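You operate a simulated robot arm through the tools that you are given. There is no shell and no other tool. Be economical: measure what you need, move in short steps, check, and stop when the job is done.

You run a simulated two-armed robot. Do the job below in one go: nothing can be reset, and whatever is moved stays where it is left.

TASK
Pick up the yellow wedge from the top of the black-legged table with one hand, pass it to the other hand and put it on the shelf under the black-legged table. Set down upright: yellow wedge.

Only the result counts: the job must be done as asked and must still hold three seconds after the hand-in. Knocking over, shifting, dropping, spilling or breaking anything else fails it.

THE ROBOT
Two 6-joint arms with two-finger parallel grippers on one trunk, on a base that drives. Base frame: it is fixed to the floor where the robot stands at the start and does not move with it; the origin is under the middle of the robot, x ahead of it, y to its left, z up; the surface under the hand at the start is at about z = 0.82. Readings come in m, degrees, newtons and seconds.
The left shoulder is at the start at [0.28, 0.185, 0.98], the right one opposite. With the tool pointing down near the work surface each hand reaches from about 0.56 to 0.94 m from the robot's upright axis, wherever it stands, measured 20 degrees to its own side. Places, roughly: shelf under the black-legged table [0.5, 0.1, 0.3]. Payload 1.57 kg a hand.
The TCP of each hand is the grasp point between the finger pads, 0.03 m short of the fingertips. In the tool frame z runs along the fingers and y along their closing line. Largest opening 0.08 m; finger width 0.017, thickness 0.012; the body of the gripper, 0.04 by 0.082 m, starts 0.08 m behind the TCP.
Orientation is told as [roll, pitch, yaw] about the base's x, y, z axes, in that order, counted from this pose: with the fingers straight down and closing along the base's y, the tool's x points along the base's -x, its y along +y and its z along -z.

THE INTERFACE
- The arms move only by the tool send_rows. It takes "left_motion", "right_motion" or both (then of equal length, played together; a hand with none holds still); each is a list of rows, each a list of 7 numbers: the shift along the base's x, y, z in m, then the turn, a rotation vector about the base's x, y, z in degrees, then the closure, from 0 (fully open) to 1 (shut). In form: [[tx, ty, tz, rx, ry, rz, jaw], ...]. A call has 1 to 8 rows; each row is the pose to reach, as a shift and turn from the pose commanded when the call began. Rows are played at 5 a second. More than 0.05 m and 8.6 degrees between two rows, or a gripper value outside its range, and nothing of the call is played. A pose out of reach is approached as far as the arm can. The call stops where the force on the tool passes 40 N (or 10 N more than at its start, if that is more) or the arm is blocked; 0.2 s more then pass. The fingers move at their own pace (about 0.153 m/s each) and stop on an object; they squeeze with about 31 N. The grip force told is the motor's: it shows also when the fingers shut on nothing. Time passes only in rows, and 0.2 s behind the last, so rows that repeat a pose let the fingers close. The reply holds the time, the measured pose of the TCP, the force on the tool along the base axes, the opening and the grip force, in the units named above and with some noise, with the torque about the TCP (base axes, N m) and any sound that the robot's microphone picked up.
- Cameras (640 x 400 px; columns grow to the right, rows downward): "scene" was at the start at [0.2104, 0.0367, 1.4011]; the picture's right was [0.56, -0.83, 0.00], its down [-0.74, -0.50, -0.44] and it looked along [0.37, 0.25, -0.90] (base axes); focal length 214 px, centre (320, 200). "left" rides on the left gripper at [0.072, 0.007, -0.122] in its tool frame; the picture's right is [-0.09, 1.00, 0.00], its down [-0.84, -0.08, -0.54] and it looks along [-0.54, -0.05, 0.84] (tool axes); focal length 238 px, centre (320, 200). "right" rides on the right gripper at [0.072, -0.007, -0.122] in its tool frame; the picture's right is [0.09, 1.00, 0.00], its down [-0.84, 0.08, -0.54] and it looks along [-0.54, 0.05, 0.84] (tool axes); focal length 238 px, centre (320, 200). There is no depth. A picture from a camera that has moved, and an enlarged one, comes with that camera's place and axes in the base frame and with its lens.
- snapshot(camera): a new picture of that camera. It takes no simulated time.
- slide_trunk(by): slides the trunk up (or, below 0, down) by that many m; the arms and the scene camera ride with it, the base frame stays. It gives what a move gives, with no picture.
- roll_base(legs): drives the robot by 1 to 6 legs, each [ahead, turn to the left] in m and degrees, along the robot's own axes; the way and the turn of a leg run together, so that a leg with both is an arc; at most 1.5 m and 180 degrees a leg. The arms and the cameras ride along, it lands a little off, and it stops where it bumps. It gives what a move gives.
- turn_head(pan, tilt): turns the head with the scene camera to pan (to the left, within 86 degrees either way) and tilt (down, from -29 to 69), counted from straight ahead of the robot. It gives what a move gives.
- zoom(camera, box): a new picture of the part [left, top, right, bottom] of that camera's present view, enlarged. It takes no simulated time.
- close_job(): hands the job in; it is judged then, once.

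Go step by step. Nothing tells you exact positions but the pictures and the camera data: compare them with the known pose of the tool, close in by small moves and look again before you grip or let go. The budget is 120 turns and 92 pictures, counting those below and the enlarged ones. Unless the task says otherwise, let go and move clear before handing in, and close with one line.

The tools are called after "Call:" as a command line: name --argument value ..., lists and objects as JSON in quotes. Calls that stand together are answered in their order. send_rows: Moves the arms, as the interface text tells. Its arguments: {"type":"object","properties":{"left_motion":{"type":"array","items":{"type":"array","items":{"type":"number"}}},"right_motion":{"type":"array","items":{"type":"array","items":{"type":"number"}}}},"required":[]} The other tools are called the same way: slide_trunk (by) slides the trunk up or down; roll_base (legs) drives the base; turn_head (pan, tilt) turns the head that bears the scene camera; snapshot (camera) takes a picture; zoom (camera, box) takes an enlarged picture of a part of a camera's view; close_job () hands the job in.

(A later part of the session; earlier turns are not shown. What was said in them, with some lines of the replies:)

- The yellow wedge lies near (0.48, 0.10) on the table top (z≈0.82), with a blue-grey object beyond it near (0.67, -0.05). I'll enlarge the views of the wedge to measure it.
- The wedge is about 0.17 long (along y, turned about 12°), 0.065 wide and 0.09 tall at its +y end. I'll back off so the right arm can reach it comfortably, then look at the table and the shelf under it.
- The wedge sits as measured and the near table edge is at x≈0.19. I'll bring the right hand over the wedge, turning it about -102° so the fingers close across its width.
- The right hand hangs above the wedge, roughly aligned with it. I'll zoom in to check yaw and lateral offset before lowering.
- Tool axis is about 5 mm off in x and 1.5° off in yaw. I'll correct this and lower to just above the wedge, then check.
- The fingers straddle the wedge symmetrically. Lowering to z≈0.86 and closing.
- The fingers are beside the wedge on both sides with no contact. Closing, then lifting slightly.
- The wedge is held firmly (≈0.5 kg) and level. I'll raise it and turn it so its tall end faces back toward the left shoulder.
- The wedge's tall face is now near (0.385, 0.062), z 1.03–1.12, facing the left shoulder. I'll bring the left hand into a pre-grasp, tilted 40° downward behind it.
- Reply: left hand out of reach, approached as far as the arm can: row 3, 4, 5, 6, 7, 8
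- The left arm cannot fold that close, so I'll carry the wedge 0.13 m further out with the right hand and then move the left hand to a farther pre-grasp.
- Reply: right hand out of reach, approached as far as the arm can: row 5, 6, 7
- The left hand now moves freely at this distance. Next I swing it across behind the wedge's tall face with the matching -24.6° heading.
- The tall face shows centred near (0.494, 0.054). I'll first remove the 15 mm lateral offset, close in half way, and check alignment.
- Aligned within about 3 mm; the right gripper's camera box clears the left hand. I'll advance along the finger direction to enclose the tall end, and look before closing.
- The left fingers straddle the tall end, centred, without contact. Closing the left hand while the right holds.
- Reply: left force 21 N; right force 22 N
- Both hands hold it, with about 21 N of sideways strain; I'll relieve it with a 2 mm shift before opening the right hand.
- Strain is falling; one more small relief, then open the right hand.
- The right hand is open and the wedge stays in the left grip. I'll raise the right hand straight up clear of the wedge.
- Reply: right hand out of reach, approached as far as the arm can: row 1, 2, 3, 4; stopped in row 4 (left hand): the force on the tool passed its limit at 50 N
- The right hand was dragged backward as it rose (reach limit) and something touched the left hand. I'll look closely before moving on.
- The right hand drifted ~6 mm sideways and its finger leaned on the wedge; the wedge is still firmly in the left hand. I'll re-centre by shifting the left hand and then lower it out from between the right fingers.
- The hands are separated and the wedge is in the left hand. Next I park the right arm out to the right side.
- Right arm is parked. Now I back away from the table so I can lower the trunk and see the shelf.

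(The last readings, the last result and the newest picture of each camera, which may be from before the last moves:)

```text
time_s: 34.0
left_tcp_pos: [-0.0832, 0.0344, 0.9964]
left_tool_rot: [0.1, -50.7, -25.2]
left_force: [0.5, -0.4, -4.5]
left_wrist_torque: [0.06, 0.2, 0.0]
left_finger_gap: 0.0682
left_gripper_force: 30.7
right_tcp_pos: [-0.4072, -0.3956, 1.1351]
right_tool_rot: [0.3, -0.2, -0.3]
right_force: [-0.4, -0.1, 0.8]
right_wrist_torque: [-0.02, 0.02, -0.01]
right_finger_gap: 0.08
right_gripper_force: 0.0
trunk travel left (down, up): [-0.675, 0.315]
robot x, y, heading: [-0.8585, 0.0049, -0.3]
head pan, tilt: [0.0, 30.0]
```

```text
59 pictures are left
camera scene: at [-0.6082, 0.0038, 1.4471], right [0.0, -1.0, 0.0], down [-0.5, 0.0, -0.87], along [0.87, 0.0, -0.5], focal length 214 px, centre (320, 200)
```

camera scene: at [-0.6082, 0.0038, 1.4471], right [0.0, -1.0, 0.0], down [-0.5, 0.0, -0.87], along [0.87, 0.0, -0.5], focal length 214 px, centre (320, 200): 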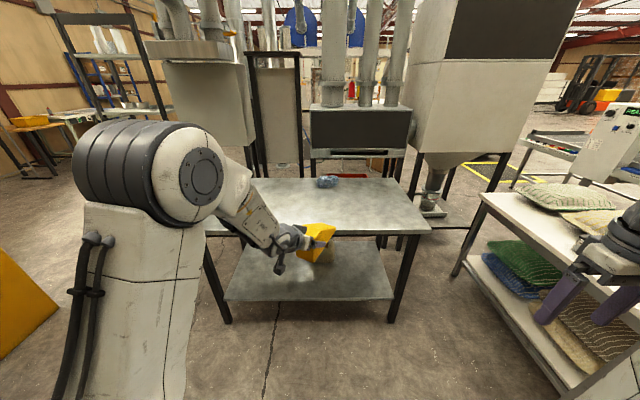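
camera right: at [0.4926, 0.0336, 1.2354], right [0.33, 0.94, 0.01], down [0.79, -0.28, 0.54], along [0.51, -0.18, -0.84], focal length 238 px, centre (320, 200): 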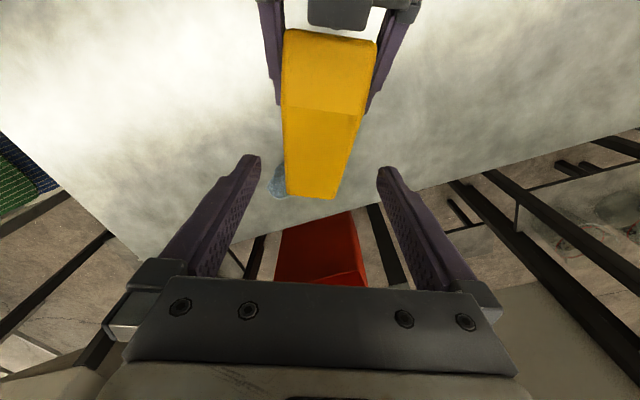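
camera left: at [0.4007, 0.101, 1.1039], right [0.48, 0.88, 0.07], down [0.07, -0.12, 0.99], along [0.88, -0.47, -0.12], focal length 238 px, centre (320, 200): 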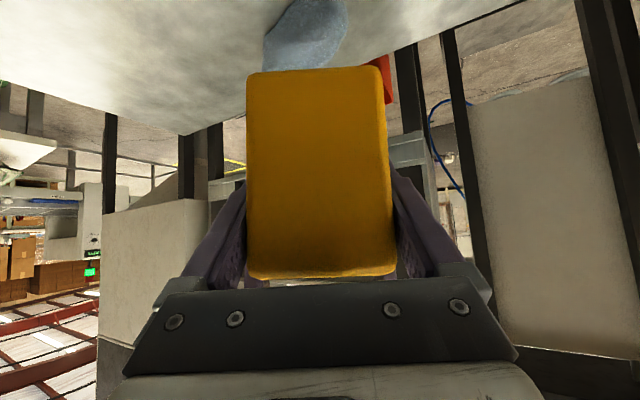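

The shelf is empty, spanning y≈-0.45…0.58 with its near edge at x≈0.2. I'll lower the trunk by 0.6 m here in the open and then look.

Call:
slide_trunk --by -0.55

Call:
turn_head --pan 0 --tilt 25

Call:
snapshot --camera "scene"

Call:
snapshot --camera "left"

```text
refused: -0.55 is not a number from -0.4 to 0.4
```

```text
time_s: 34.7
left_tcp_pos: [-0.0823, 0.0335, 0.9953]
left_tool_rot: [0.1, -50.8, -25.3]
left_force: [-0.6, -0.2, -5.1]
left_wrist_torque: [0.07, 0.16, -0.01]
left_finger_gap: 0.0686
left_gripper_force: 31.2
right_tcp_pos: [-0.4087, -0.3957, 1.1352]
right_tool_rot: [0.3, -0.1, -0.3]
right_force: [0.2, -0.3, -0.1]
right_wrist_torque: [-0.02, 0.03, -0.02]
right_finger_gap: 0.08
right_gripper_force: 0.1
trunk travel left (down, up): [-0.675, 0.315]
robot x, y, heading: [-0.855, 0.0047, 0.1]
head pan, tilt: [0.0, 25.0]
```

```text
58 pictures are left
camera scene: at [-0.6064, 0.0038, 1.4551], right [0.0, -1.0, 0.0], down [-0.42, 0.0, -0.91], along [0.91, 0.0, -0.42], focal length 214 px, centre (320, 200)
```

scene: 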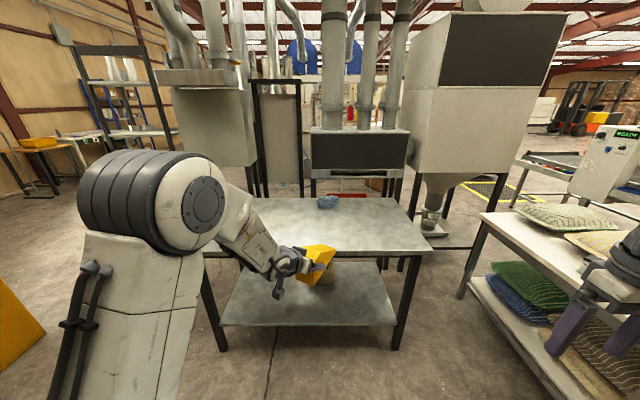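

```text
57 pictures are left
camera left: at [-0.2066, 0.099, 1.0164], right [0.48, 0.88, 0.07], down [0.07, -0.12, 0.99], along [0.88, -0.47, -0.12], focal length 238 px, centre (320, 200)
```

left: 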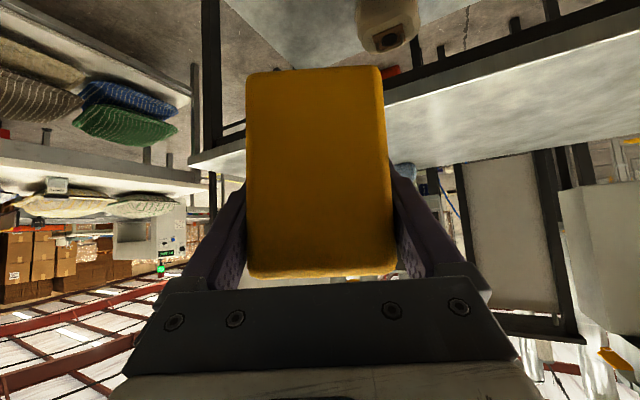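

The left camera shows a small beige object on the shelf, hidden behind the wedge in the head view. I'll lower in steps and locate it.

Call:
slide_trunk --by -0.4

Call:
snapshot --camera "scene"

Call:
snapshot --camera "right"

```text
time_s: 38.5
left_tcp_pos: [-0.0823, 0.033, 0.5949]
left_tool_rot: [0.0, -50.7, -25.2]
left_force: [-0.4, -0.1, -5.2]
left_wrist_torque: [0.12, 0.14, -0.02]
left_finger_gap: 0.0684
left_gripper_force: 31.2
right_tcp_pos: [-0.4076, -0.3961, 0.7347]
right_tool_rot: [0.3, -0.2, -0.4]
right_force: [-1.4, 0.0, -0.1]
right_wrist_torque: [-0.04, -0.01, -0.03]
right_finger_gap: 0.0799
right_gripper_force: 0.0
trunk travel left (down, up): [-0.275, 0.715]
robot x, y, heading: [-0.8585, 0.0041, -0.1]
head pan, tilt: [0.0, 25.0]
```

```text
56 pictures are left
camera scene: at [-0.6065, 0.0038, 1.0552], right [0.0, -1.0, 0.0], down [-0.42, 0.0, -0.91], along [0.91, 0.0, -0.42], focal length 214 px, centre (320, 200)
```

scene: 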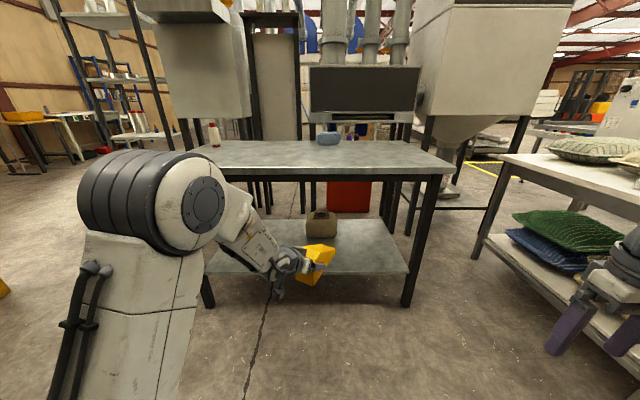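

```text
55 pictures are left
camera right: at [-0.4797, -0.4033, 0.8571], right [-0.08, 1.0, 0.01], down [0.84, 0.07, 0.54], along [0.54, 0.05, -0.84], focal length 238 px, centre (320, 200)
```

right: 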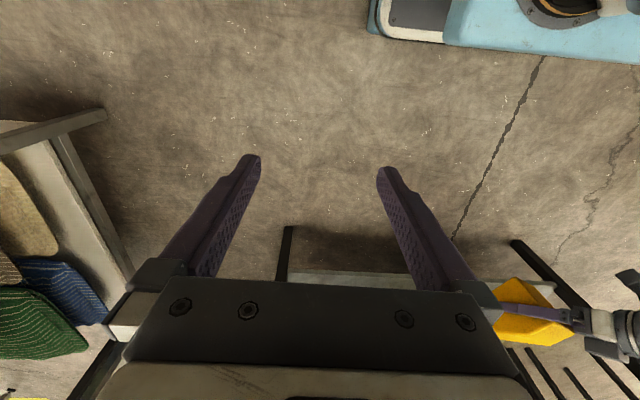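

The beige box on the shelf sits around x≥0.49, y -0.10…0.09. I'll place the wedge left of it at y≈0.24, nearer the front; I straighten the left hand to heading 0 and move it left now.

Call:
send_rows --left_motion '[[0, 0.03, 0, 0, 0, 4, 1], [0, 0.06, 0, 0, 0, 8, 1], [0, 0.09, 0, 0, 0, 12, 1], [0, 0.12, 0, 0, 0, 16, 1], [0, 0.15, 0, 0, 0, 20, 1], [0, 0.18, 0, 0, 0, 25, 1], [0, 0.205, 0, 0, 0, 25, 1], [0, 0.205, 0, 0, 0, 25, 1]]'

Call:
snapshot --camera "scene"

Call:
snapshot --camera "left"

```text
time_s: 40.3
left_tcp_pos: [-0.0837, 0.2388, 0.5979]
left_tool_rot: [0.2, -50.7, -0.2]
left_force: [-0.8, 0.4, -4.5]
left_wrist_torque: [0.0, 0.18, 0.01]
left_finger_gap: 0.0682
left_gripper_force: 30.9
left hand out of reach, approached as far as the arm can: row 6
right_tcp_pos: [-0.4083, -0.3949, 0.7344]
right_tool_rot: [0.2, -0.1, -0.3]
right_force: [0.3, 0.4, 0.0]
right_wrist_torque: [-0.02, 0.0, 0.01]
right_finger_gap: 0.0802
right_gripper_force: 0.1
trunk travel left (down, up): [-0.275, 0.715]
robot x, y, heading: [-0.8589, 0.0018, 0.1]
head pan, tilt: [0.0, 25.0]
```

```text
54 pictures are left
camera scene: at [-0.6065, 0.0039, 1.0552], right [0.0, -1.0, 0.0], down [-0.42, 0.0, -0.91], along [0.91, 0.0, -0.42], focal length 214 px, centre (320, 200)
```

scene: 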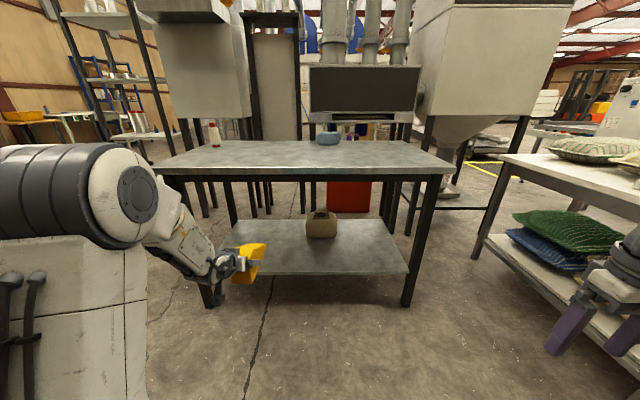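

```text
53 pictures are left
camera left: at [-0.224, 0.2455, 0.6188], right [0.06, 1.0, 0.07], down [0.11, -0.08, 0.99], along [0.99, -0.05, -0.12], focal length 238 px, centre (320, 200)
```

left: 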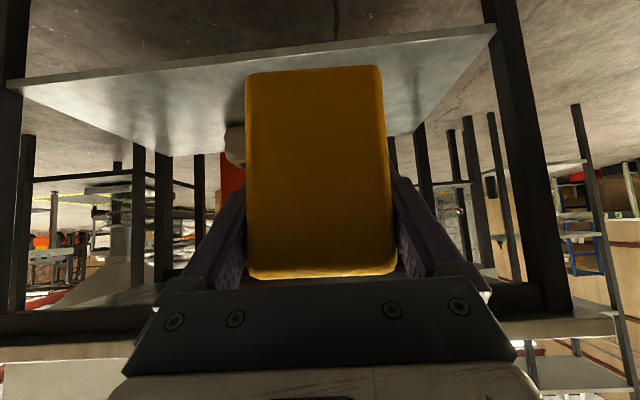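

The wedge appears upright. Let me zoom to check its tilt from the side before going in.

Call:
zoom --camera "scene" --box '[200, 200, 340, 310]'

Call:
zoom --camera "right" --box '[480, 220, 640, 400]'

```text
3.64 times, centred on (270, 255) of scene
camera zoom: at [-0.6065, 0.0039, 1.0552], right [0.0, -1.0, 0.0], down [-0.42, 0.0, -0.91], along [0.91, 0.0, -0.42], focal length 780 px, centre (502, 0)
```

zoom: 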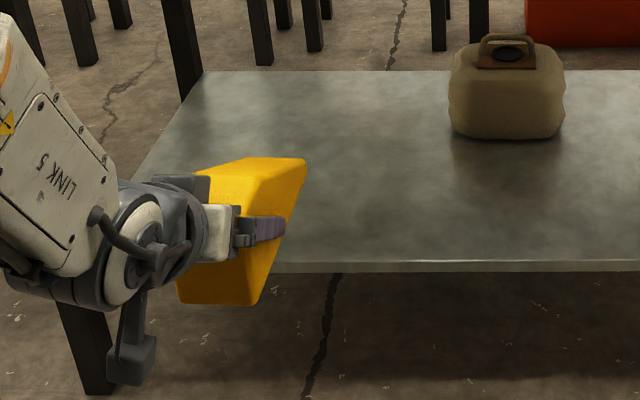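

```text
2.22 times, centred on (560, 310) of right
camera zoom: at [-0.4797, -0.4032, 0.8571], right [-0.08, 1.0, 0.01], down [0.84, 0.07, 0.54], along [0.54, 0.05, -0.84], focal length 530 px, centre (-213, -44)
```

zoom: 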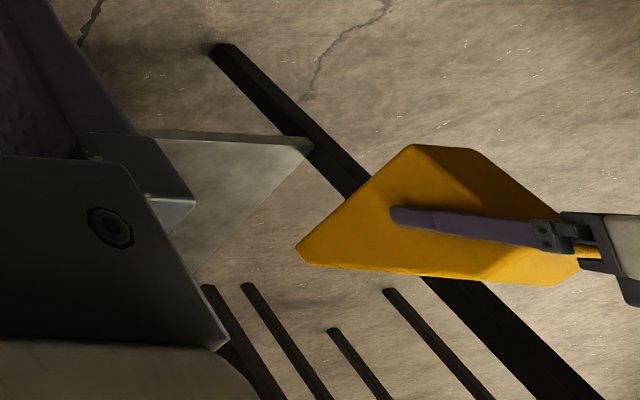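

The side view matches an upright wedge to within about a degree (bottom ≈0.055 below the TCP). I'll lower another 0.19 m and drive partway in.

Call:
slide_trunk --by -0.18

Call:
snapshot --camera "scene"

Call:
snapshot --camera "left"

```text
time_s: 42.3
left_tcp_pos: [-0.0835, 0.2377, 0.418]
left_tool_rot: [0.1, -50.6, -0.3]
left_force: [0.0, 0.4, -5.2]
left_wrist_torque: [0.03, 0.2, -0.01]
left_finger_gap: 0.0683
left_gripper_force: 31.2
right_tcp_pos: [-0.4088, -0.3949, 0.5541]
right_tool_rot: [0.3, -0.1, -0.4]
right_force: [0.1, 0.3, -0.3]
right_wrist_torque: [0.02, 0.02, -0.02]
right_finger_gap: 0.0798
right_gripper_force: 0.1
trunk travel left (down, up): [-0.095, 0.895]
robot x, y, heading: [-0.8584, 0.0023, 0.1]
head pan, tilt: [0.0, 25.0]
```

```text
50 pictures are left
camera scene: at [-0.6066, 0.0039, 0.8752], right [0.0, -1.0, 0.0], down [-0.42, 0.0, -0.91], along [0.91, 0.0, -0.42], focal length 214 px, centre (320, 200)
```

scene: 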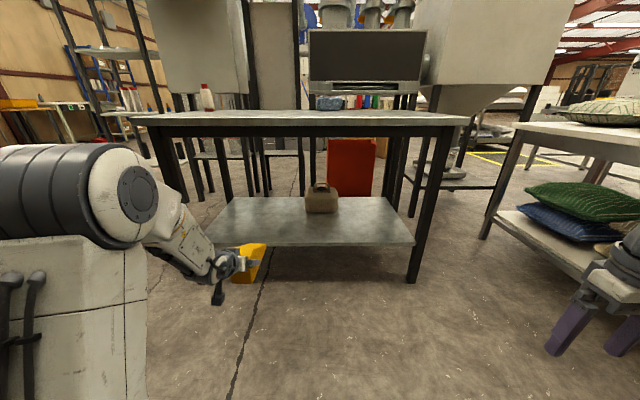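

```text
49 pictures are left
camera left: at [-0.224, 0.2452, 0.4388], right [0.06, 1.0, 0.07], down [0.11, -0.08, 0.99], along [0.99, -0.05, -0.12], focal length 238 px, centre (320, 200)
```

left: 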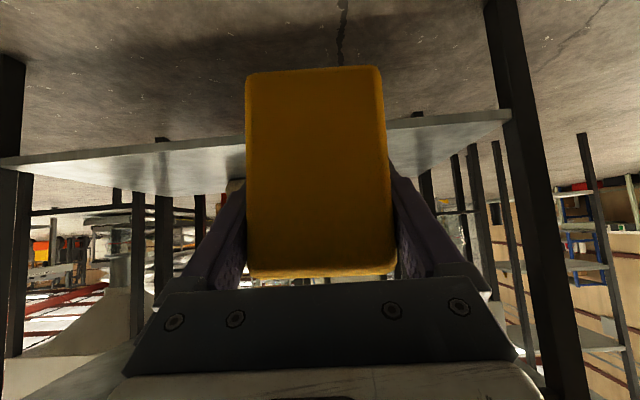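

The shelf top works out at z≈0.265 with its front edge at x≈0.23; the wedge bottom is at 0.363. Driving in partway and checking.

Call:
roll_base --legs '[[0.27, 0]]'

Call:
snapshot --camera "scene"

Call:
snapshot --camera "left"

Call:
snapshot --camera "right"

```text
time_s: 44.2
left_tcp_pos: [0.1817, 0.238, 0.4174]
left_tool_rot: [0.1, -50.7, -0.3]
left_force: [0.1, -0.8, -4.5]
left_wrist_torque: [0.0, 0.15, 0.0]
left_finger_gap: 0.068
left_gripper_force: 31.3
right_tcp_pos: [-0.1422, -0.3962, 0.5545]
right_tool_rot: [0.3, -0.1, -0.6]
right_force: [0.0, 0.2, -0.2]
right_wrist_torque: [-0.04, 0.0, 0.0]
right_finger_gap: 0.0798
right_gripper_force: 0.1
trunk travel left (down, up): [-0.095, 0.895]
robot x, y, heading: [-0.5908, 0.0036, 0.1]
head pan, tilt: [0.0, 25.0]
```

```text
48 pictures are left
camera scene: at [-0.3411, 0.0031, 0.8751], right [0.0, -1.0, 0.0], down [-0.42, 0.0, -0.91], along [0.91, 0.0, -0.42], focal length 214 px, centre (320, 200)
```

scene: 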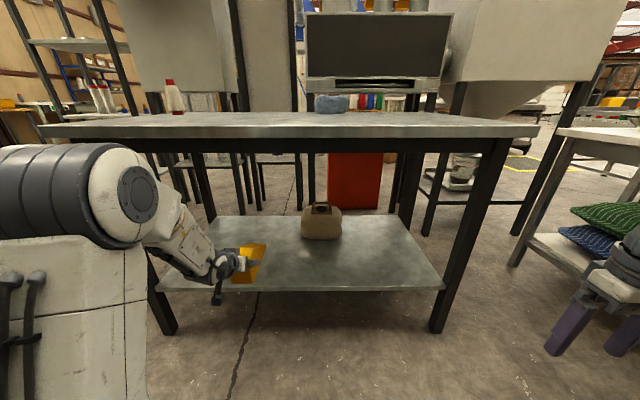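

```text
47 pictures are left
camera left: at [0.0417, 0.2441, 0.4388], right [0.06, 1.0, 0.07], down [0.11, -0.08, 0.99], along [0.99, -0.05, -0.12], focal length 238 px, centre (320, 200)
```

left: 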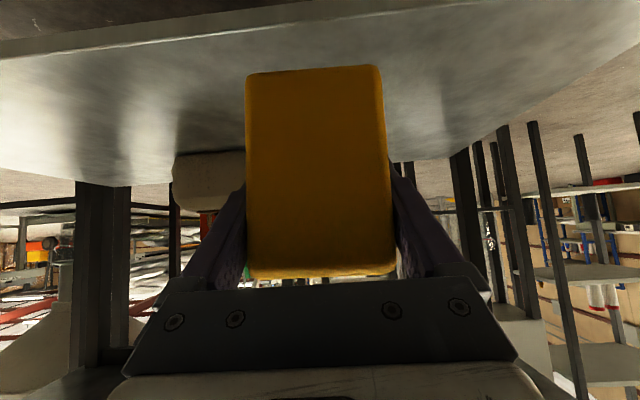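

```text
46 pictures are left
camera right: at [-0.2146, -0.4041, 0.6771], right [-0.08, 1.0, 0.01], down [0.84, 0.07, 0.54], along [0.54, 0.05, -0.84], focal length 238 px, centre (320, 200)
```

right: 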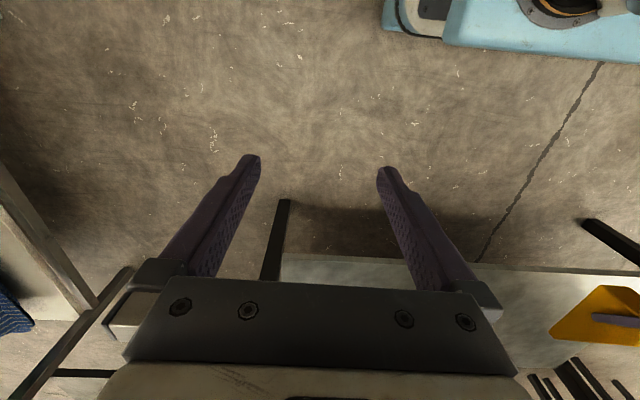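

Everything is clear: the wedge is entering above the shelf, left of the beige container. Driving the last 0.13 m.

Call:
roll_base --legs '[[0.135, 0]]'

Call:
snapshot --camera "scene"

Call:
snapshot --camera "right"

```text
time_s: 45.5
left_tcp_pos: [0.3168, 0.2377, 0.417]
left_tool_rot: [0.2, -50.6, -0.3]
left_force: [0.1, 0.3, -4.8]
left_wrist_torque: [0.0, 0.16, 0.0]
left_finger_gap: 0.0684
left_gripper_force: 31.1
right_tcp_pos: [-0.0058, -0.3983, 0.5551]
right_tool_rot: [0.3, 0.0, -0.5]
right_force: [0.5, 0.2, -0.6]
right_wrist_torque: [0.0, -0.01, -0.01]
right_finger_gap: 0.0801
right_gripper_force: 0.0
trunk travel left (down, up): [-0.095, 0.895]
robot x, y, heading: [-0.4558, 0.0012, -0.0]
head pan, tilt: [0.0, 25.0]
```

```text
45 pictures are left
camera scene: at [-0.2052, 0.0028, 0.8751], right [0.0, -1.0, 0.0], down [-0.42, 0.0, -0.91], along [0.91, 0.0, -0.42], focal length 214 px, centre (320, 200)
```

scene: 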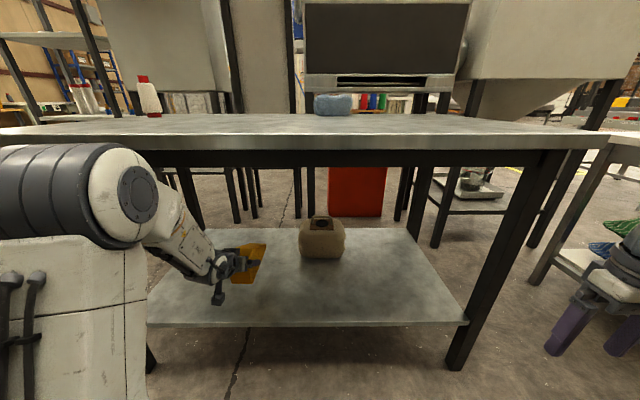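

```text
44 pictures are left
camera right: at [-0.0787, -0.4044, 0.6771], right [-0.08, 1.0, 0.01], down [0.84, 0.07, 0.54], along [0.54, 0.05, -0.84], focal length 238 px, centre (320, 200)
```

right: 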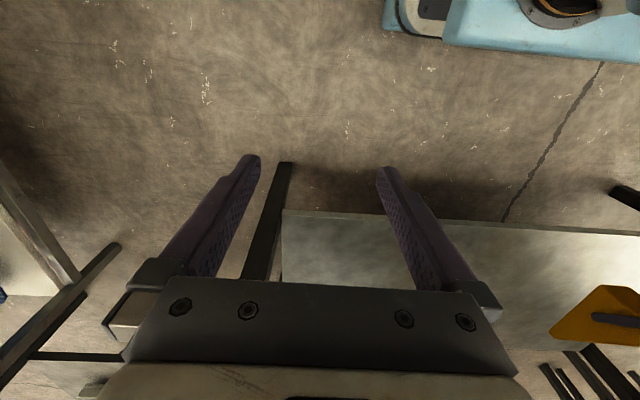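

Position is good (TCP x≈0.317, tall end ~0.08 inside the edge). Lower the trunk 0.045 m, then feel for the shelf with small arm steps.

Call:
slide_trunk --by -0.045

Call:
zoom --camera "scene" --box '[140, 190, 340, 340]'

Call:
zoom --camera "right" --box '[480, 180, 640, 380]'

```text
time_s: 46.4
left_tcp_pos: [0.3167, 0.2371, 0.3723]
left_tool_rot: [0.2, -50.5, -0.4]
left_force: [0.2, -0.5, -4.6]
left_wrist_torque: [0.01, 0.21, 0.02]
left_finger_gap: 0.0681
left_gripper_force: 30.9
right_tcp_pos: [-0.0065, -0.3979, 0.5094]
right_tool_rot: [0.3, -0.1, -0.5]
right_force: [0.3, -1.2, 0.3]
right_wrist_torque: [0.01, -0.01, 0.02]
right_finger_gap: 0.0801
right_gripper_force: 0.0
trunk travel left (down, up): [-0.05, 0.94]
robot x, y, heading: [-0.4609, 0.0004, -0.1]
head pan, tilt: [0.0, 25.0]
```

```text
2.67 times, centred on (240, 265) of scene
camera zoom: at [-0.2052, 0.0028, 0.8302], right [0.0, -1.0, 0.0], down [-0.42, 0.0, -0.91], along [0.91, 0.0, -0.42], focal length 572 px, centre (533, 27)
```

zoom: 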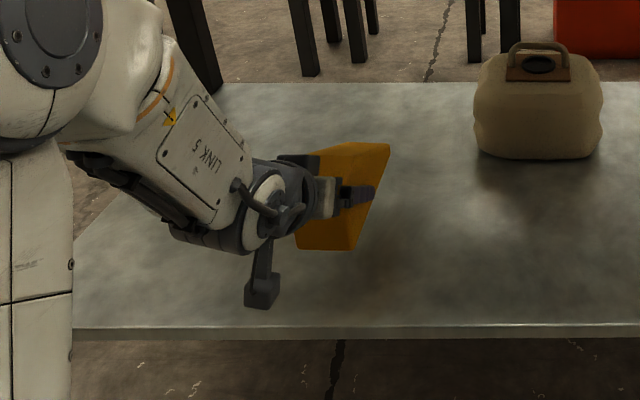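

```text
2.00 times, centred on (560, 280) of right
camera zoom: at [-0.0787, -0.4045, 0.6321], right [-0.08, 1.0, 0.01], down [0.84, 0.07, 0.54], along [0.54, 0.05, -0.84], focal length 477 px, centre (-160, 40)
```

zoom: 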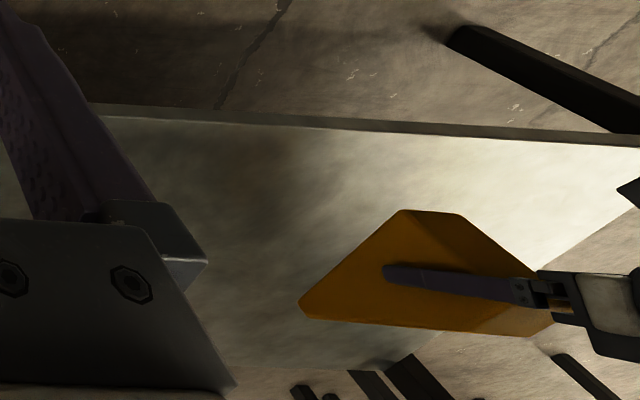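

Lowering slowly with the arm, watching the force.

Call:
send_rows --left_motion '[[0, 0, -0.004, 0, 0, 0, 1], [0, 0, -0.008, 0, 0, 0, 1], [0, 0, -0.012, 0, 0, 0, 1], [0, 0, -0.012, 0, 0, 0, 1]]'

Call:
zoom --camera "scene" --box '[200, 220, 300, 300]'

```text
time_s: 47.4
left_tcp_pos: [0.3173, 0.2374, 0.3612]
left_tool_rot: [0.3, -50.7, -0.3]
left_force: [0.5, -0.2, -5.6]
left_wrist_torque: [0.0, 0.15, -0.03]
left_finger_gap: 0.0684
left_gripper_force: 30.9
right_tcp_pos: [-0.007, -0.3956, 0.5098]
right_tool_rot: [0.3, -0.1, -0.5]
right_force: [-1.0, 0.3, 0.3]
right_wrist_torque: [0.01, 0.0, -0.02]
right_finger_gap: 0.0804
right_gripper_force: 0.1
trunk travel left (down, up): [-0.05, 0.94]
robot x, y, heading: [-0.4594, -0.001, 0.1]
head pan, tilt: [0.0, 25.0]
```

```text
5.00 times, centred on (250, 260) of scene
camera zoom: at [-0.2052, 0.0028, 0.8302], right [0.0, -1.0, 0.0], down [-0.42, 0.0, -0.91], along [0.91, 0.0, -0.42], focal length 1072 px, centre (670, -100)
```

zoom: 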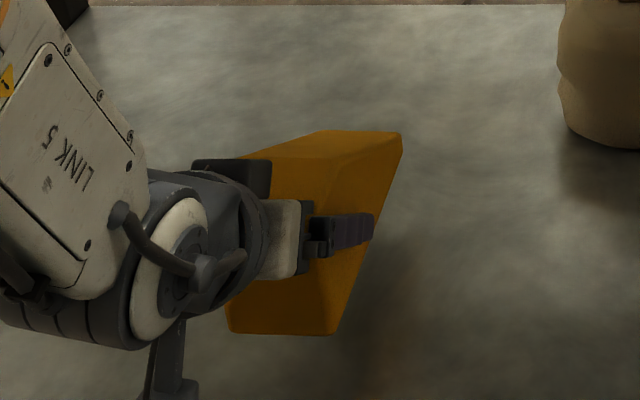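

Not touching yet; continue down in small steps.

Call:
send_rows --left_motion '[[0, 0, -0.004, 0, 0, 0, 1], [0, 0, -0.008, 0, 0, 0, 1], [0, 0, -0.012, 0, 0, 0, 1], [0, 0, -0.012, 0, 0, 0, 1]]'

Call:
send_rows --left_motion '[[0, 0, -0.003, 0, 0, 0, 1], [0, 0, -0.006, 0, 0, 0, 1], [0, 0, -0.006, 0, 0, 0, 1]]'

Call:
snapshot --camera "left"

Call:
zoom --camera "scene" --box '[200, 220, 300, 300]'

```text
time_s: 48.4
left_tcp_pos: [0.3181, 0.2364, 0.3485]
left_tool_rot: [0.2, -50.9, -0.3]
left_force: [0.3, -0.2, -4.4]
left_wrist_torque: [0.0, 0.15, 0.02]
left_finger_gap: 0.0682
left_gripper_force: 31.0
right_tcp_pos: [-0.0065, -0.3972, 0.5091]
right_tool_rot: [0.2, -0.2, -0.5]
right_force: [0.2, -0.7, -1.0]
right_wrist_torque: [0.01, 0.01, -0.02]
right_finger_gap: 0.0799
right_gripper_force: 0.1
trunk travel left (down, up): [-0.05, 0.94]
robot x, y, heading: [-0.456, 0.0017, -0.2]
head pan, tilt: [0.0, 25.0]
```

```text
time_s: 49.2
left_tcp_pos: [0.317, 0.2382, 0.342]
left_tool_rot: [0.1, -50.5, -0.3]
left_force: [1.2, 0.4, -4.9]
left_wrist_torque: [0.01, 0.19, -0.04]
left_finger_gap: 0.0682
left_gripper_force: 31.1
right_tcp_pos: [-0.0065, -0.3974, 0.5107]
right_tool_rot: [0.2, -0.1, -0.5]
right_force: [0.4, 0.1, 0.3]
right_wrist_torque: [-0.04, 0.0, 0.03]
right_finger_gap: 0.08
right_gripper_force: 0.1
trunk travel left (down, up): [-0.05, 0.94]
robot x, y, heading: [-0.4552, 0.0008, 0.1]
head pan, tilt: [0.0, 25.0]
```

```text
40 pictures are left
camera left: at [0.1775, 0.2442, 0.3633], right [0.06, 1.0, 0.07], down [0.11, -0.08, 0.99], along [0.99, -0.05, -0.12], focal length 238 px, centre (320, 200)
```

left: 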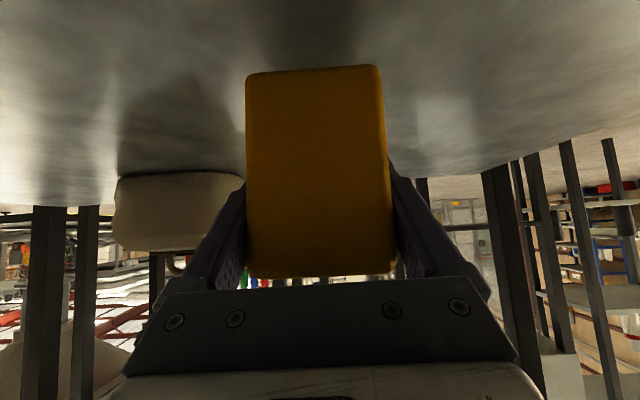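

```text
5.00 times, centred on (250, 260) of scene
camera zoom: at [-0.2052, 0.0028, 0.8302], right [0.0, -1.0, 0.0], down [-0.42, 0.0, -0.91], along [0.91, 0.0, -0.42], focal length 1072 px, centre (670, -100)
```

zoom: 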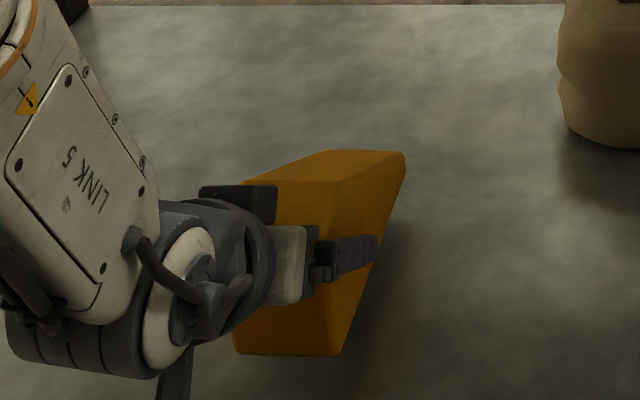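

Bottom at ≈0.287 and still free, in line with a shelf at ≈0.265. Continuing.

Call:
send_rows --left_motion '[[0, 0, -0.004, 0, 0, 0, 1], [0, 0, -0.008, 0, 0, 0, 1], [0, 0, -0.012, 0, 0, 0, 1], [0, 0, -0.012, 0, 0, 0, 1]]'

Call:
send_rows --left_motion '[[0, 0, -0.002, 0, 0, 0, 1], [0, 0, -0.004, 0, 0, 0, 1], [0, 0, -0.004, 0, 0, 0, 1]]'

Call:
zoom --camera "scene" --box '[200, 220, 300, 300]'

```text
time_s: 50.2
left_tcp_pos: [0.3184, 0.2385, 0.3297]
left_tool_rot: [0.1, -50.5, -0.7]
left_force: [0.6, -0.2, -5.1]
left_wrist_torque: [-0.01, 0.16, 0.01]
left_finger_gap: 0.0685
left_gripper_force: 30.6
right_tcp_pos: [-0.0074, -0.3965, 0.5095]
right_tool_rot: [0.3, -0.1, -0.4]
right_force: [-0.3, 0.0, 0.2]
right_wrist_torque: [0.02, -0.02, -0.04]
right_finger_gap: 0.0798
right_gripper_force: 0.0
trunk travel left (down, up): [-0.05, 0.94]
robot x, y, heading: [-0.4559, 0.0035, -0.4]
head pan, tilt: [0.0, 25.0]
```

```text
time_s: 51.0
left_tcp_pos: [0.3187, 0.2383, 0.3268]
left_tool_rot: [-0.1, -50.5, -0.5]
left_force: [0.1, 0.0, -4.5]
left_wrist_torque: [0.01, 0.17, -0.02]
left_finger_gap: 0.0682
left_gripper_force: 31.6
right_tcp_pos: [-0.0076, -0.398, 0.5094]
right_tool_rot: [0.4, -0.1, -0.5]
right_force: [0.1, 0.2, 0.7]
right_wrist_torque: [0.03, 0.01, -0.02]
right_finger_gap: 0.0801
right_gripper_force: 0.0
trunk travel left (down, up): [-0.05, 0.94]
robot x, y, heading: [-0.4607, 0.0057, -0.1]
head pan, tilt: [0.0, 25.0]
```

```text
5.00 times, centred on (250, 260) of scene
camera zoom: at [-0.2052, 0.0028, 0.8302], right [0.0, -1.0, 0.0], down [-0.42, 0.0, -0.91], along [0.91, 0.0, -0.42], focal length 1072 px, centre (670, -100)
```

zoom: 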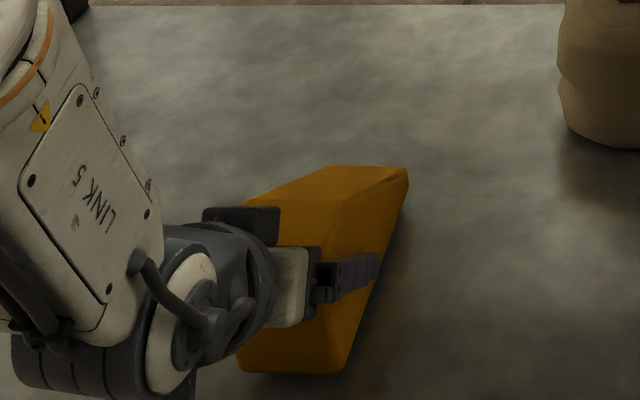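

Contact shadow is nearly closed; continuing with 2 mm steps.

Call:
send_rows --left_motion '[[0, 0, -0.002, 0, 0, 0, 1], [0, 0, -0.004, 0, 0, 0, 1], [0, 0, -0.004, 0, 0, 0, 1]]'

Call:
send_rows --left_motion '[[0, 0, -0.002, 0, 0, 0, 1], [0, 0, -0.003, 0, 0, 0, 1], [0, 0, -0.003, 0, 0, 0, 1]]'

```text
time_s: 51.8
left_tcp_pos: [0.3174, 0.2373, 0.3233]
left_tool_rot: [-0.4, -50.5, -0.4]
left_force: [-0.4, -0.5, -4.6]
left_wrist_torque: [-0.01, 0.19, -0.01]
left_finger_gap: 0.0684
left_gripper_force: 30.8
right_tcp_pos: [-0.007, -0.3966, 0.509]
right_tool_rot: [0.3, -0.1, -0.5]
right_force: [0.3, 0.6, 1.0]
right_wrist_torque: [-0.01, -0.01, 0.02]
right_finger_gap: 0.08
right_gripper_force: 0.1
trunk travel left (down, up): [-0.05, 0.94]
robot x, y, heading: [-0.4558, 0.0011, -0.4]
head pan, tilt: [0.0, 25.0]
```

```text
time_s: 52.6
left_tcp_pos: [0.3185, 0.2397, 0.3199]
left_tool_rot: [-0.5, -50.6, -0.2]
left_force: [0.2, 0.3, -4.8]
left_wrist_torque: [0.05, 0.16, -0.04]
left_finger_gap: 0.0684
left_gripper_force: 31.0
right_tcp_pos: [-0.0065, -0.3985, 0.5096]
right_tool_rot: [0.3, -0.1, -0.6]
right_force: [0.4, -0.1, -0.4]
right_wrist_torque: [0.03, -0.03, -0.01]
right_finger_gap: 0.0798
right_gripper_force: 0.1
trunk travel left (down, up): [-0.05, 0.94]
robot x, y, heading: [-0.4556, 0.0, 0.1]
head pan, tilt: [0.0, 25.0]
```

Call:
send_rows --left_motion '[[0, 0, -0.002, 0, 0, 0, 1], [0, 0, -0.004, 0, 0, 0, 1], [0, 0, -0.004, 0, 0, 0, 1]]'

Call:
zoom --camera "scene" --box '[200, 220, 300, 300]'

Call:
zoom --camera "right" --box '[480, 180, 640, 380]'

```text
time_s: 53.4
left_tcp_pos: [0.3175, 0.2395, 0.3176]
left_tool_rot: [-0.7, -50.6, 0.0]
left_force: [-6.8, -2.6, 5.1]
left_wrist_torque: [-0.49, 0.18, -0.44]
left_finger_gap: 0.0683
left_gripper_force: 31.0
left hand out of reach, approached as far as the arm can: row 2, 3
right_tcp_pos: [-0.0067, -0.3967, 0.5102]
right_tool_rot: [0.3, -0.1, -0.5]
right_force: [0.2, -0.2, -0.6]
right_wrist_torque: [0.02, 0.0, 0.02]
right_finger_gap: 0.0799
right_gripper_force: 0.0
trunk travel left (down, up): [-0.05, 0.94]
robot x, y, heading: [-0.4572, 0.0018, 0.1]
head pan, tilt: [0.0, 25.0]
```

```text
5.00 times, centred on (250, 260) of scene
camera zoom: at [-0.2055, 0.0027, 0.8303], right [0.0, -1.0, 0.0], down [-0.42, 0.0, -0.91], along [0.91, 0.0, -0.42], focal length 1072 px, centre (670, -100)
```

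zoom: 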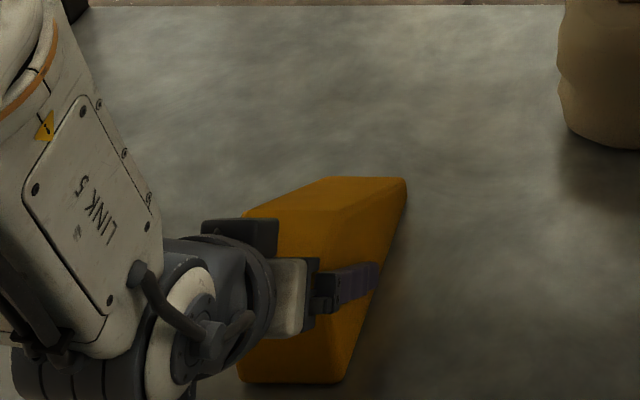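

```text
2.00 times, centred on (560, 280) of right
camera zoom: at [-0.079, -0.4045, 0.6323], right [-0.08, 1.0, 0.01], down [0.84, 0.07, 0.54], along [0.54, 0.05, -0.84], focal length 477 px, centre (-160, 40)
```

zoom: 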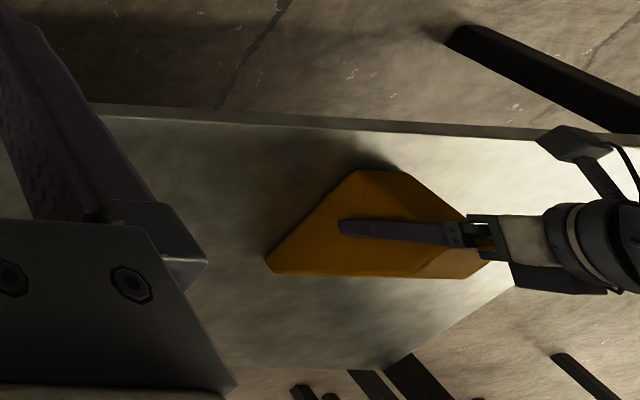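

The wedge has just touched down (about 10 N support), at the intended spot. I'll open the left hand in place.

Call:
send_rows --left_motion '[[0, 0, 0, 0, 0, 0, 0.3], [0, 0, 0, 0, 0, 0, 0.1], [0, 0, 0, 0, 0, 0, 0], [0, 0, 0, 0, 0, 0, 0]]'

Call:
snapshot --camera "left"

Call:
zoom --camera "scene" --box '[200, 220, 300, 300]'

```text
time_s: 54.4
left_tcp_pos: [0.317, 0.2405, 0.3164]
left_tool_rot: [-0.7, -50.5, 0.1]
left_force: [-0.8, 0.8, 0.6]
left_wrist_torque: [-0.03, 0.0, -0.01]
left_finger_gap: 0.0802
left_gripper_force: 0.1
right_tcp_pos: [-0.0075, -0.397, 0.5096]
right_tool_rot: [0.3, -0.1, -0.5]
right_force: [1.1, 0.5, 0.3]
right_wrist_torque: [0.01, -0.03, 0.01]
right_finger_gap: 0.0802
right_gripper_force: 0.1
trunk travel left (down, up): [-0.05, 0.94]
robot x, y, heading: [-0.4582, 0.0007, -0.1]
head pan, tilt: [0.0, 25.0]
```

```text
35 pictures are left
camera left: at [0.1777, 0.2474, 0.3389], right [0.07, 1.0, 0.06], down [0.11, -0.07, 0.99], along [0.99, -0.06, -0.12], focal length 238 px, centre (320, 200)
```

left: 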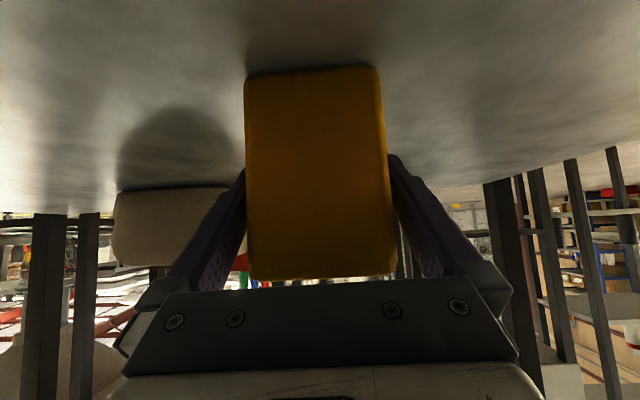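

```text
5.00 times, centred on (250, 260) of scene
camera zoom: at [-0.2053, 0.0027, 0.8302], right [0.0, -1.0, 0.0], down [-0.42, 0.0, -0.91], along [0.91, 0.0, -0.42], focal length 1072 px, centre (670, -100)
```

zoom: 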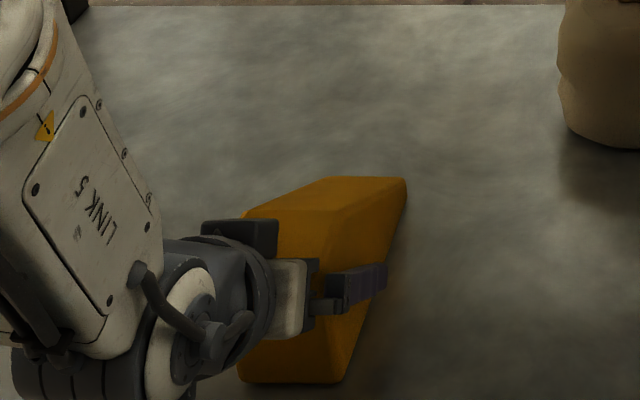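

Released; the wedge stands flat on the shelf with no force on the hand. I'll raise the hand straight up off it.

Call:
send_rows --left_motion '[[0, 0, 0.008, 0, 0, 0, 0], [0, 0, 0.018, 0, 0, 0, 0], [0, 0, 0.03, 0, 0, 0, 0], [0, 0, 0.042, 0, 0, 0, 0], [0, 0, 0.055, 0, 0, 0, 0], [0, 0, 0.068, 0, 0, 0, 0], [0, 0, 0.08, 0, 0, 0, 0], [0, 0, 0.08, 0, 0, 0, 0]]'

Call:
zoom --camera "scene" --box '[140, 190, 340, 340]'

Call:
snapshot --camera "left"

```text
time_s: 56.2
left_tcp_pos: [0.3185, 0.2427, 0.398]
left_tool_rot: [0.2, -50.7, -0.3]
left_force: [0.2, -1.0, 0.3]
left_wrist_torque: [-0.01, -0.01, 0.01]
left_finger_gap: 0.08
left_gripper_force: 0.1
right_tcp_pos: [-0.0073, -0.3972, 0.51]
right_tool_rot: [0.3, -0.1, -0.5]
right_force: [0.1, -0.3, 0.3]
right_wrist_torque: [-0.01, -0.01, 0.0]
right_finger_gap: 0.0799
right_gripper_force: 0.0
trunk travel left (down, up): [-0.05, 0.94]
robot x, y, heading: [-0.4543, 0.0022, -0.4]
head pan, tilt: [0.0, 25.0]
```

```text
2.67 times, centred on (240, 265) of scene
camera zoom: at [-0.2053, 0.0027, 0.8302], right [0.0, -1.0, 0.0], down [-0.42, 0.0, -0.91], along [0.91, 0.0, -0.42], focal length 572 px, centre (533, 27)
```

zoom: 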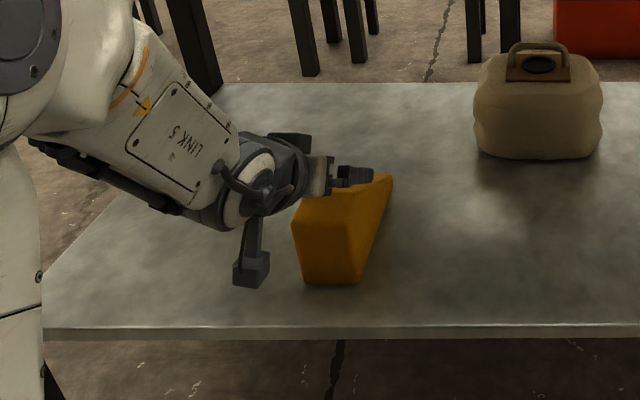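

```text
32 pictures are left
camera left: at [0.1782, 0.2484, 0.4196], right [0.06, 1.0, 0.07], down [0.11, -0.08, 0.99], along [0.99, -0.05, -0.12], focal length 238 px, centre (320, 200)
```

left: 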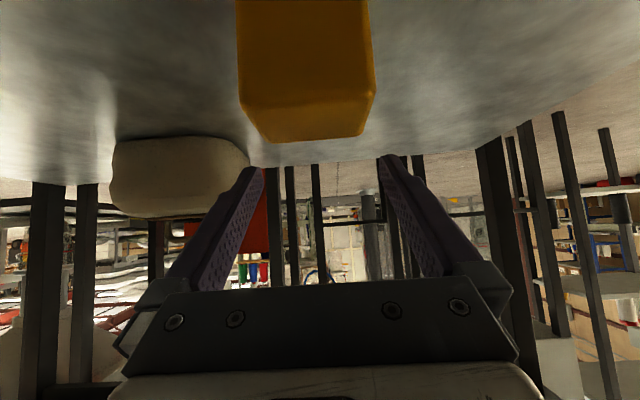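

The fingers are clear above the wedge, which stands upright on the shelf. Backing the robot out.

Call:
roll_base --legs '[[-0.4, 0]]'

Call:
snapshot --camera "scene"

Call:
zoom --camera "scene" --box '[200, 90, 360, 260]'

```text
time_s: 58.6
left_tcp_pos: [-0.0762, 0.2413, 0.3976]
left_tool_rot: [0.1, -50.7, -0.5]
left_force: [0.6, -0.4, -0.1]
left_wrist_torque: [-0.02, -0.01, 0.0]
left_finger_gap: 0.0799
left_gripper_force: 0.0
right_tcp_pos: [-0.4026, -0.3964, 0.5098]
right_tool_rot: [0.2, -0.1, -0.5]
right_force: [0.6, 1.1, -0.6]
right_wrist_torque: [0.0, 0.01, 0.03]
right_finger_gap: 0.0801
right_gripper_force: 0.0
trunk travel left (down, up): [-0.05, 0.94]
robot x, y, heading: [-0.8501, 0.0028, -0.2]
head pan, tilt: [0.0, 25.0]
```

```text
31 pictures are left
camera scene: at [-0.5998, 0.0036, 0.8302], right [0.0, -1.0, 0.0], down [-0.42, 0.0, -0.91], along [0.91, 0.0, -0.42], focal length 214 px, centre (320, 200)
```

scene: 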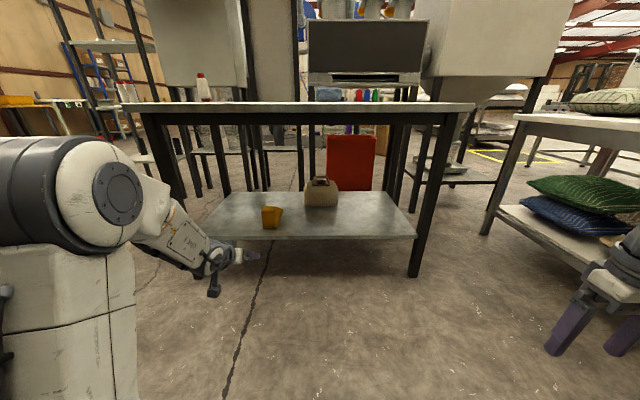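

```text
2.35 times, centred on (280, 175) of scene
camera zoom: at [-0.5998, 0.0036, 0.8302], right [0.0, -1.0, 0.0], down [-0.42, 0.0, -0.91], along [0.91, 0.0, -0.42], focal length 505 px, centre (414, 259)
```

zoom: 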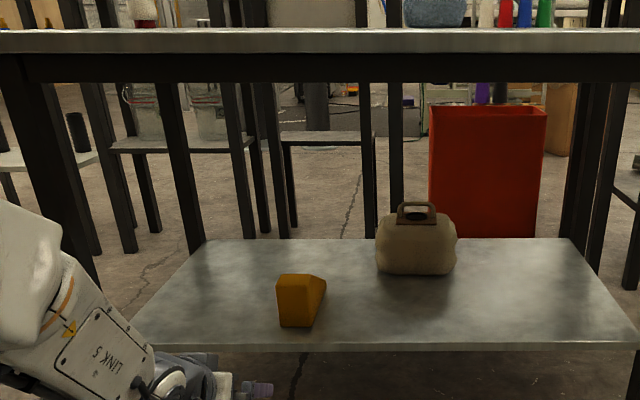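

The wedge stands upright on the shelf, both hands are clear, and the other items are undisturbed. Handing in.

Call:
close_job

```text
The job is handed in.
```

The job is handed in: the right hand picked up the yellow wedge and passed it to the left, which set it upright on the shelf under the black-legged table. During the handover a right finger briefly pressed on the wedge and tripped the force stop. The wedge stayed in the left hand's grip, and nothing else looked disturbed in the last pictures.
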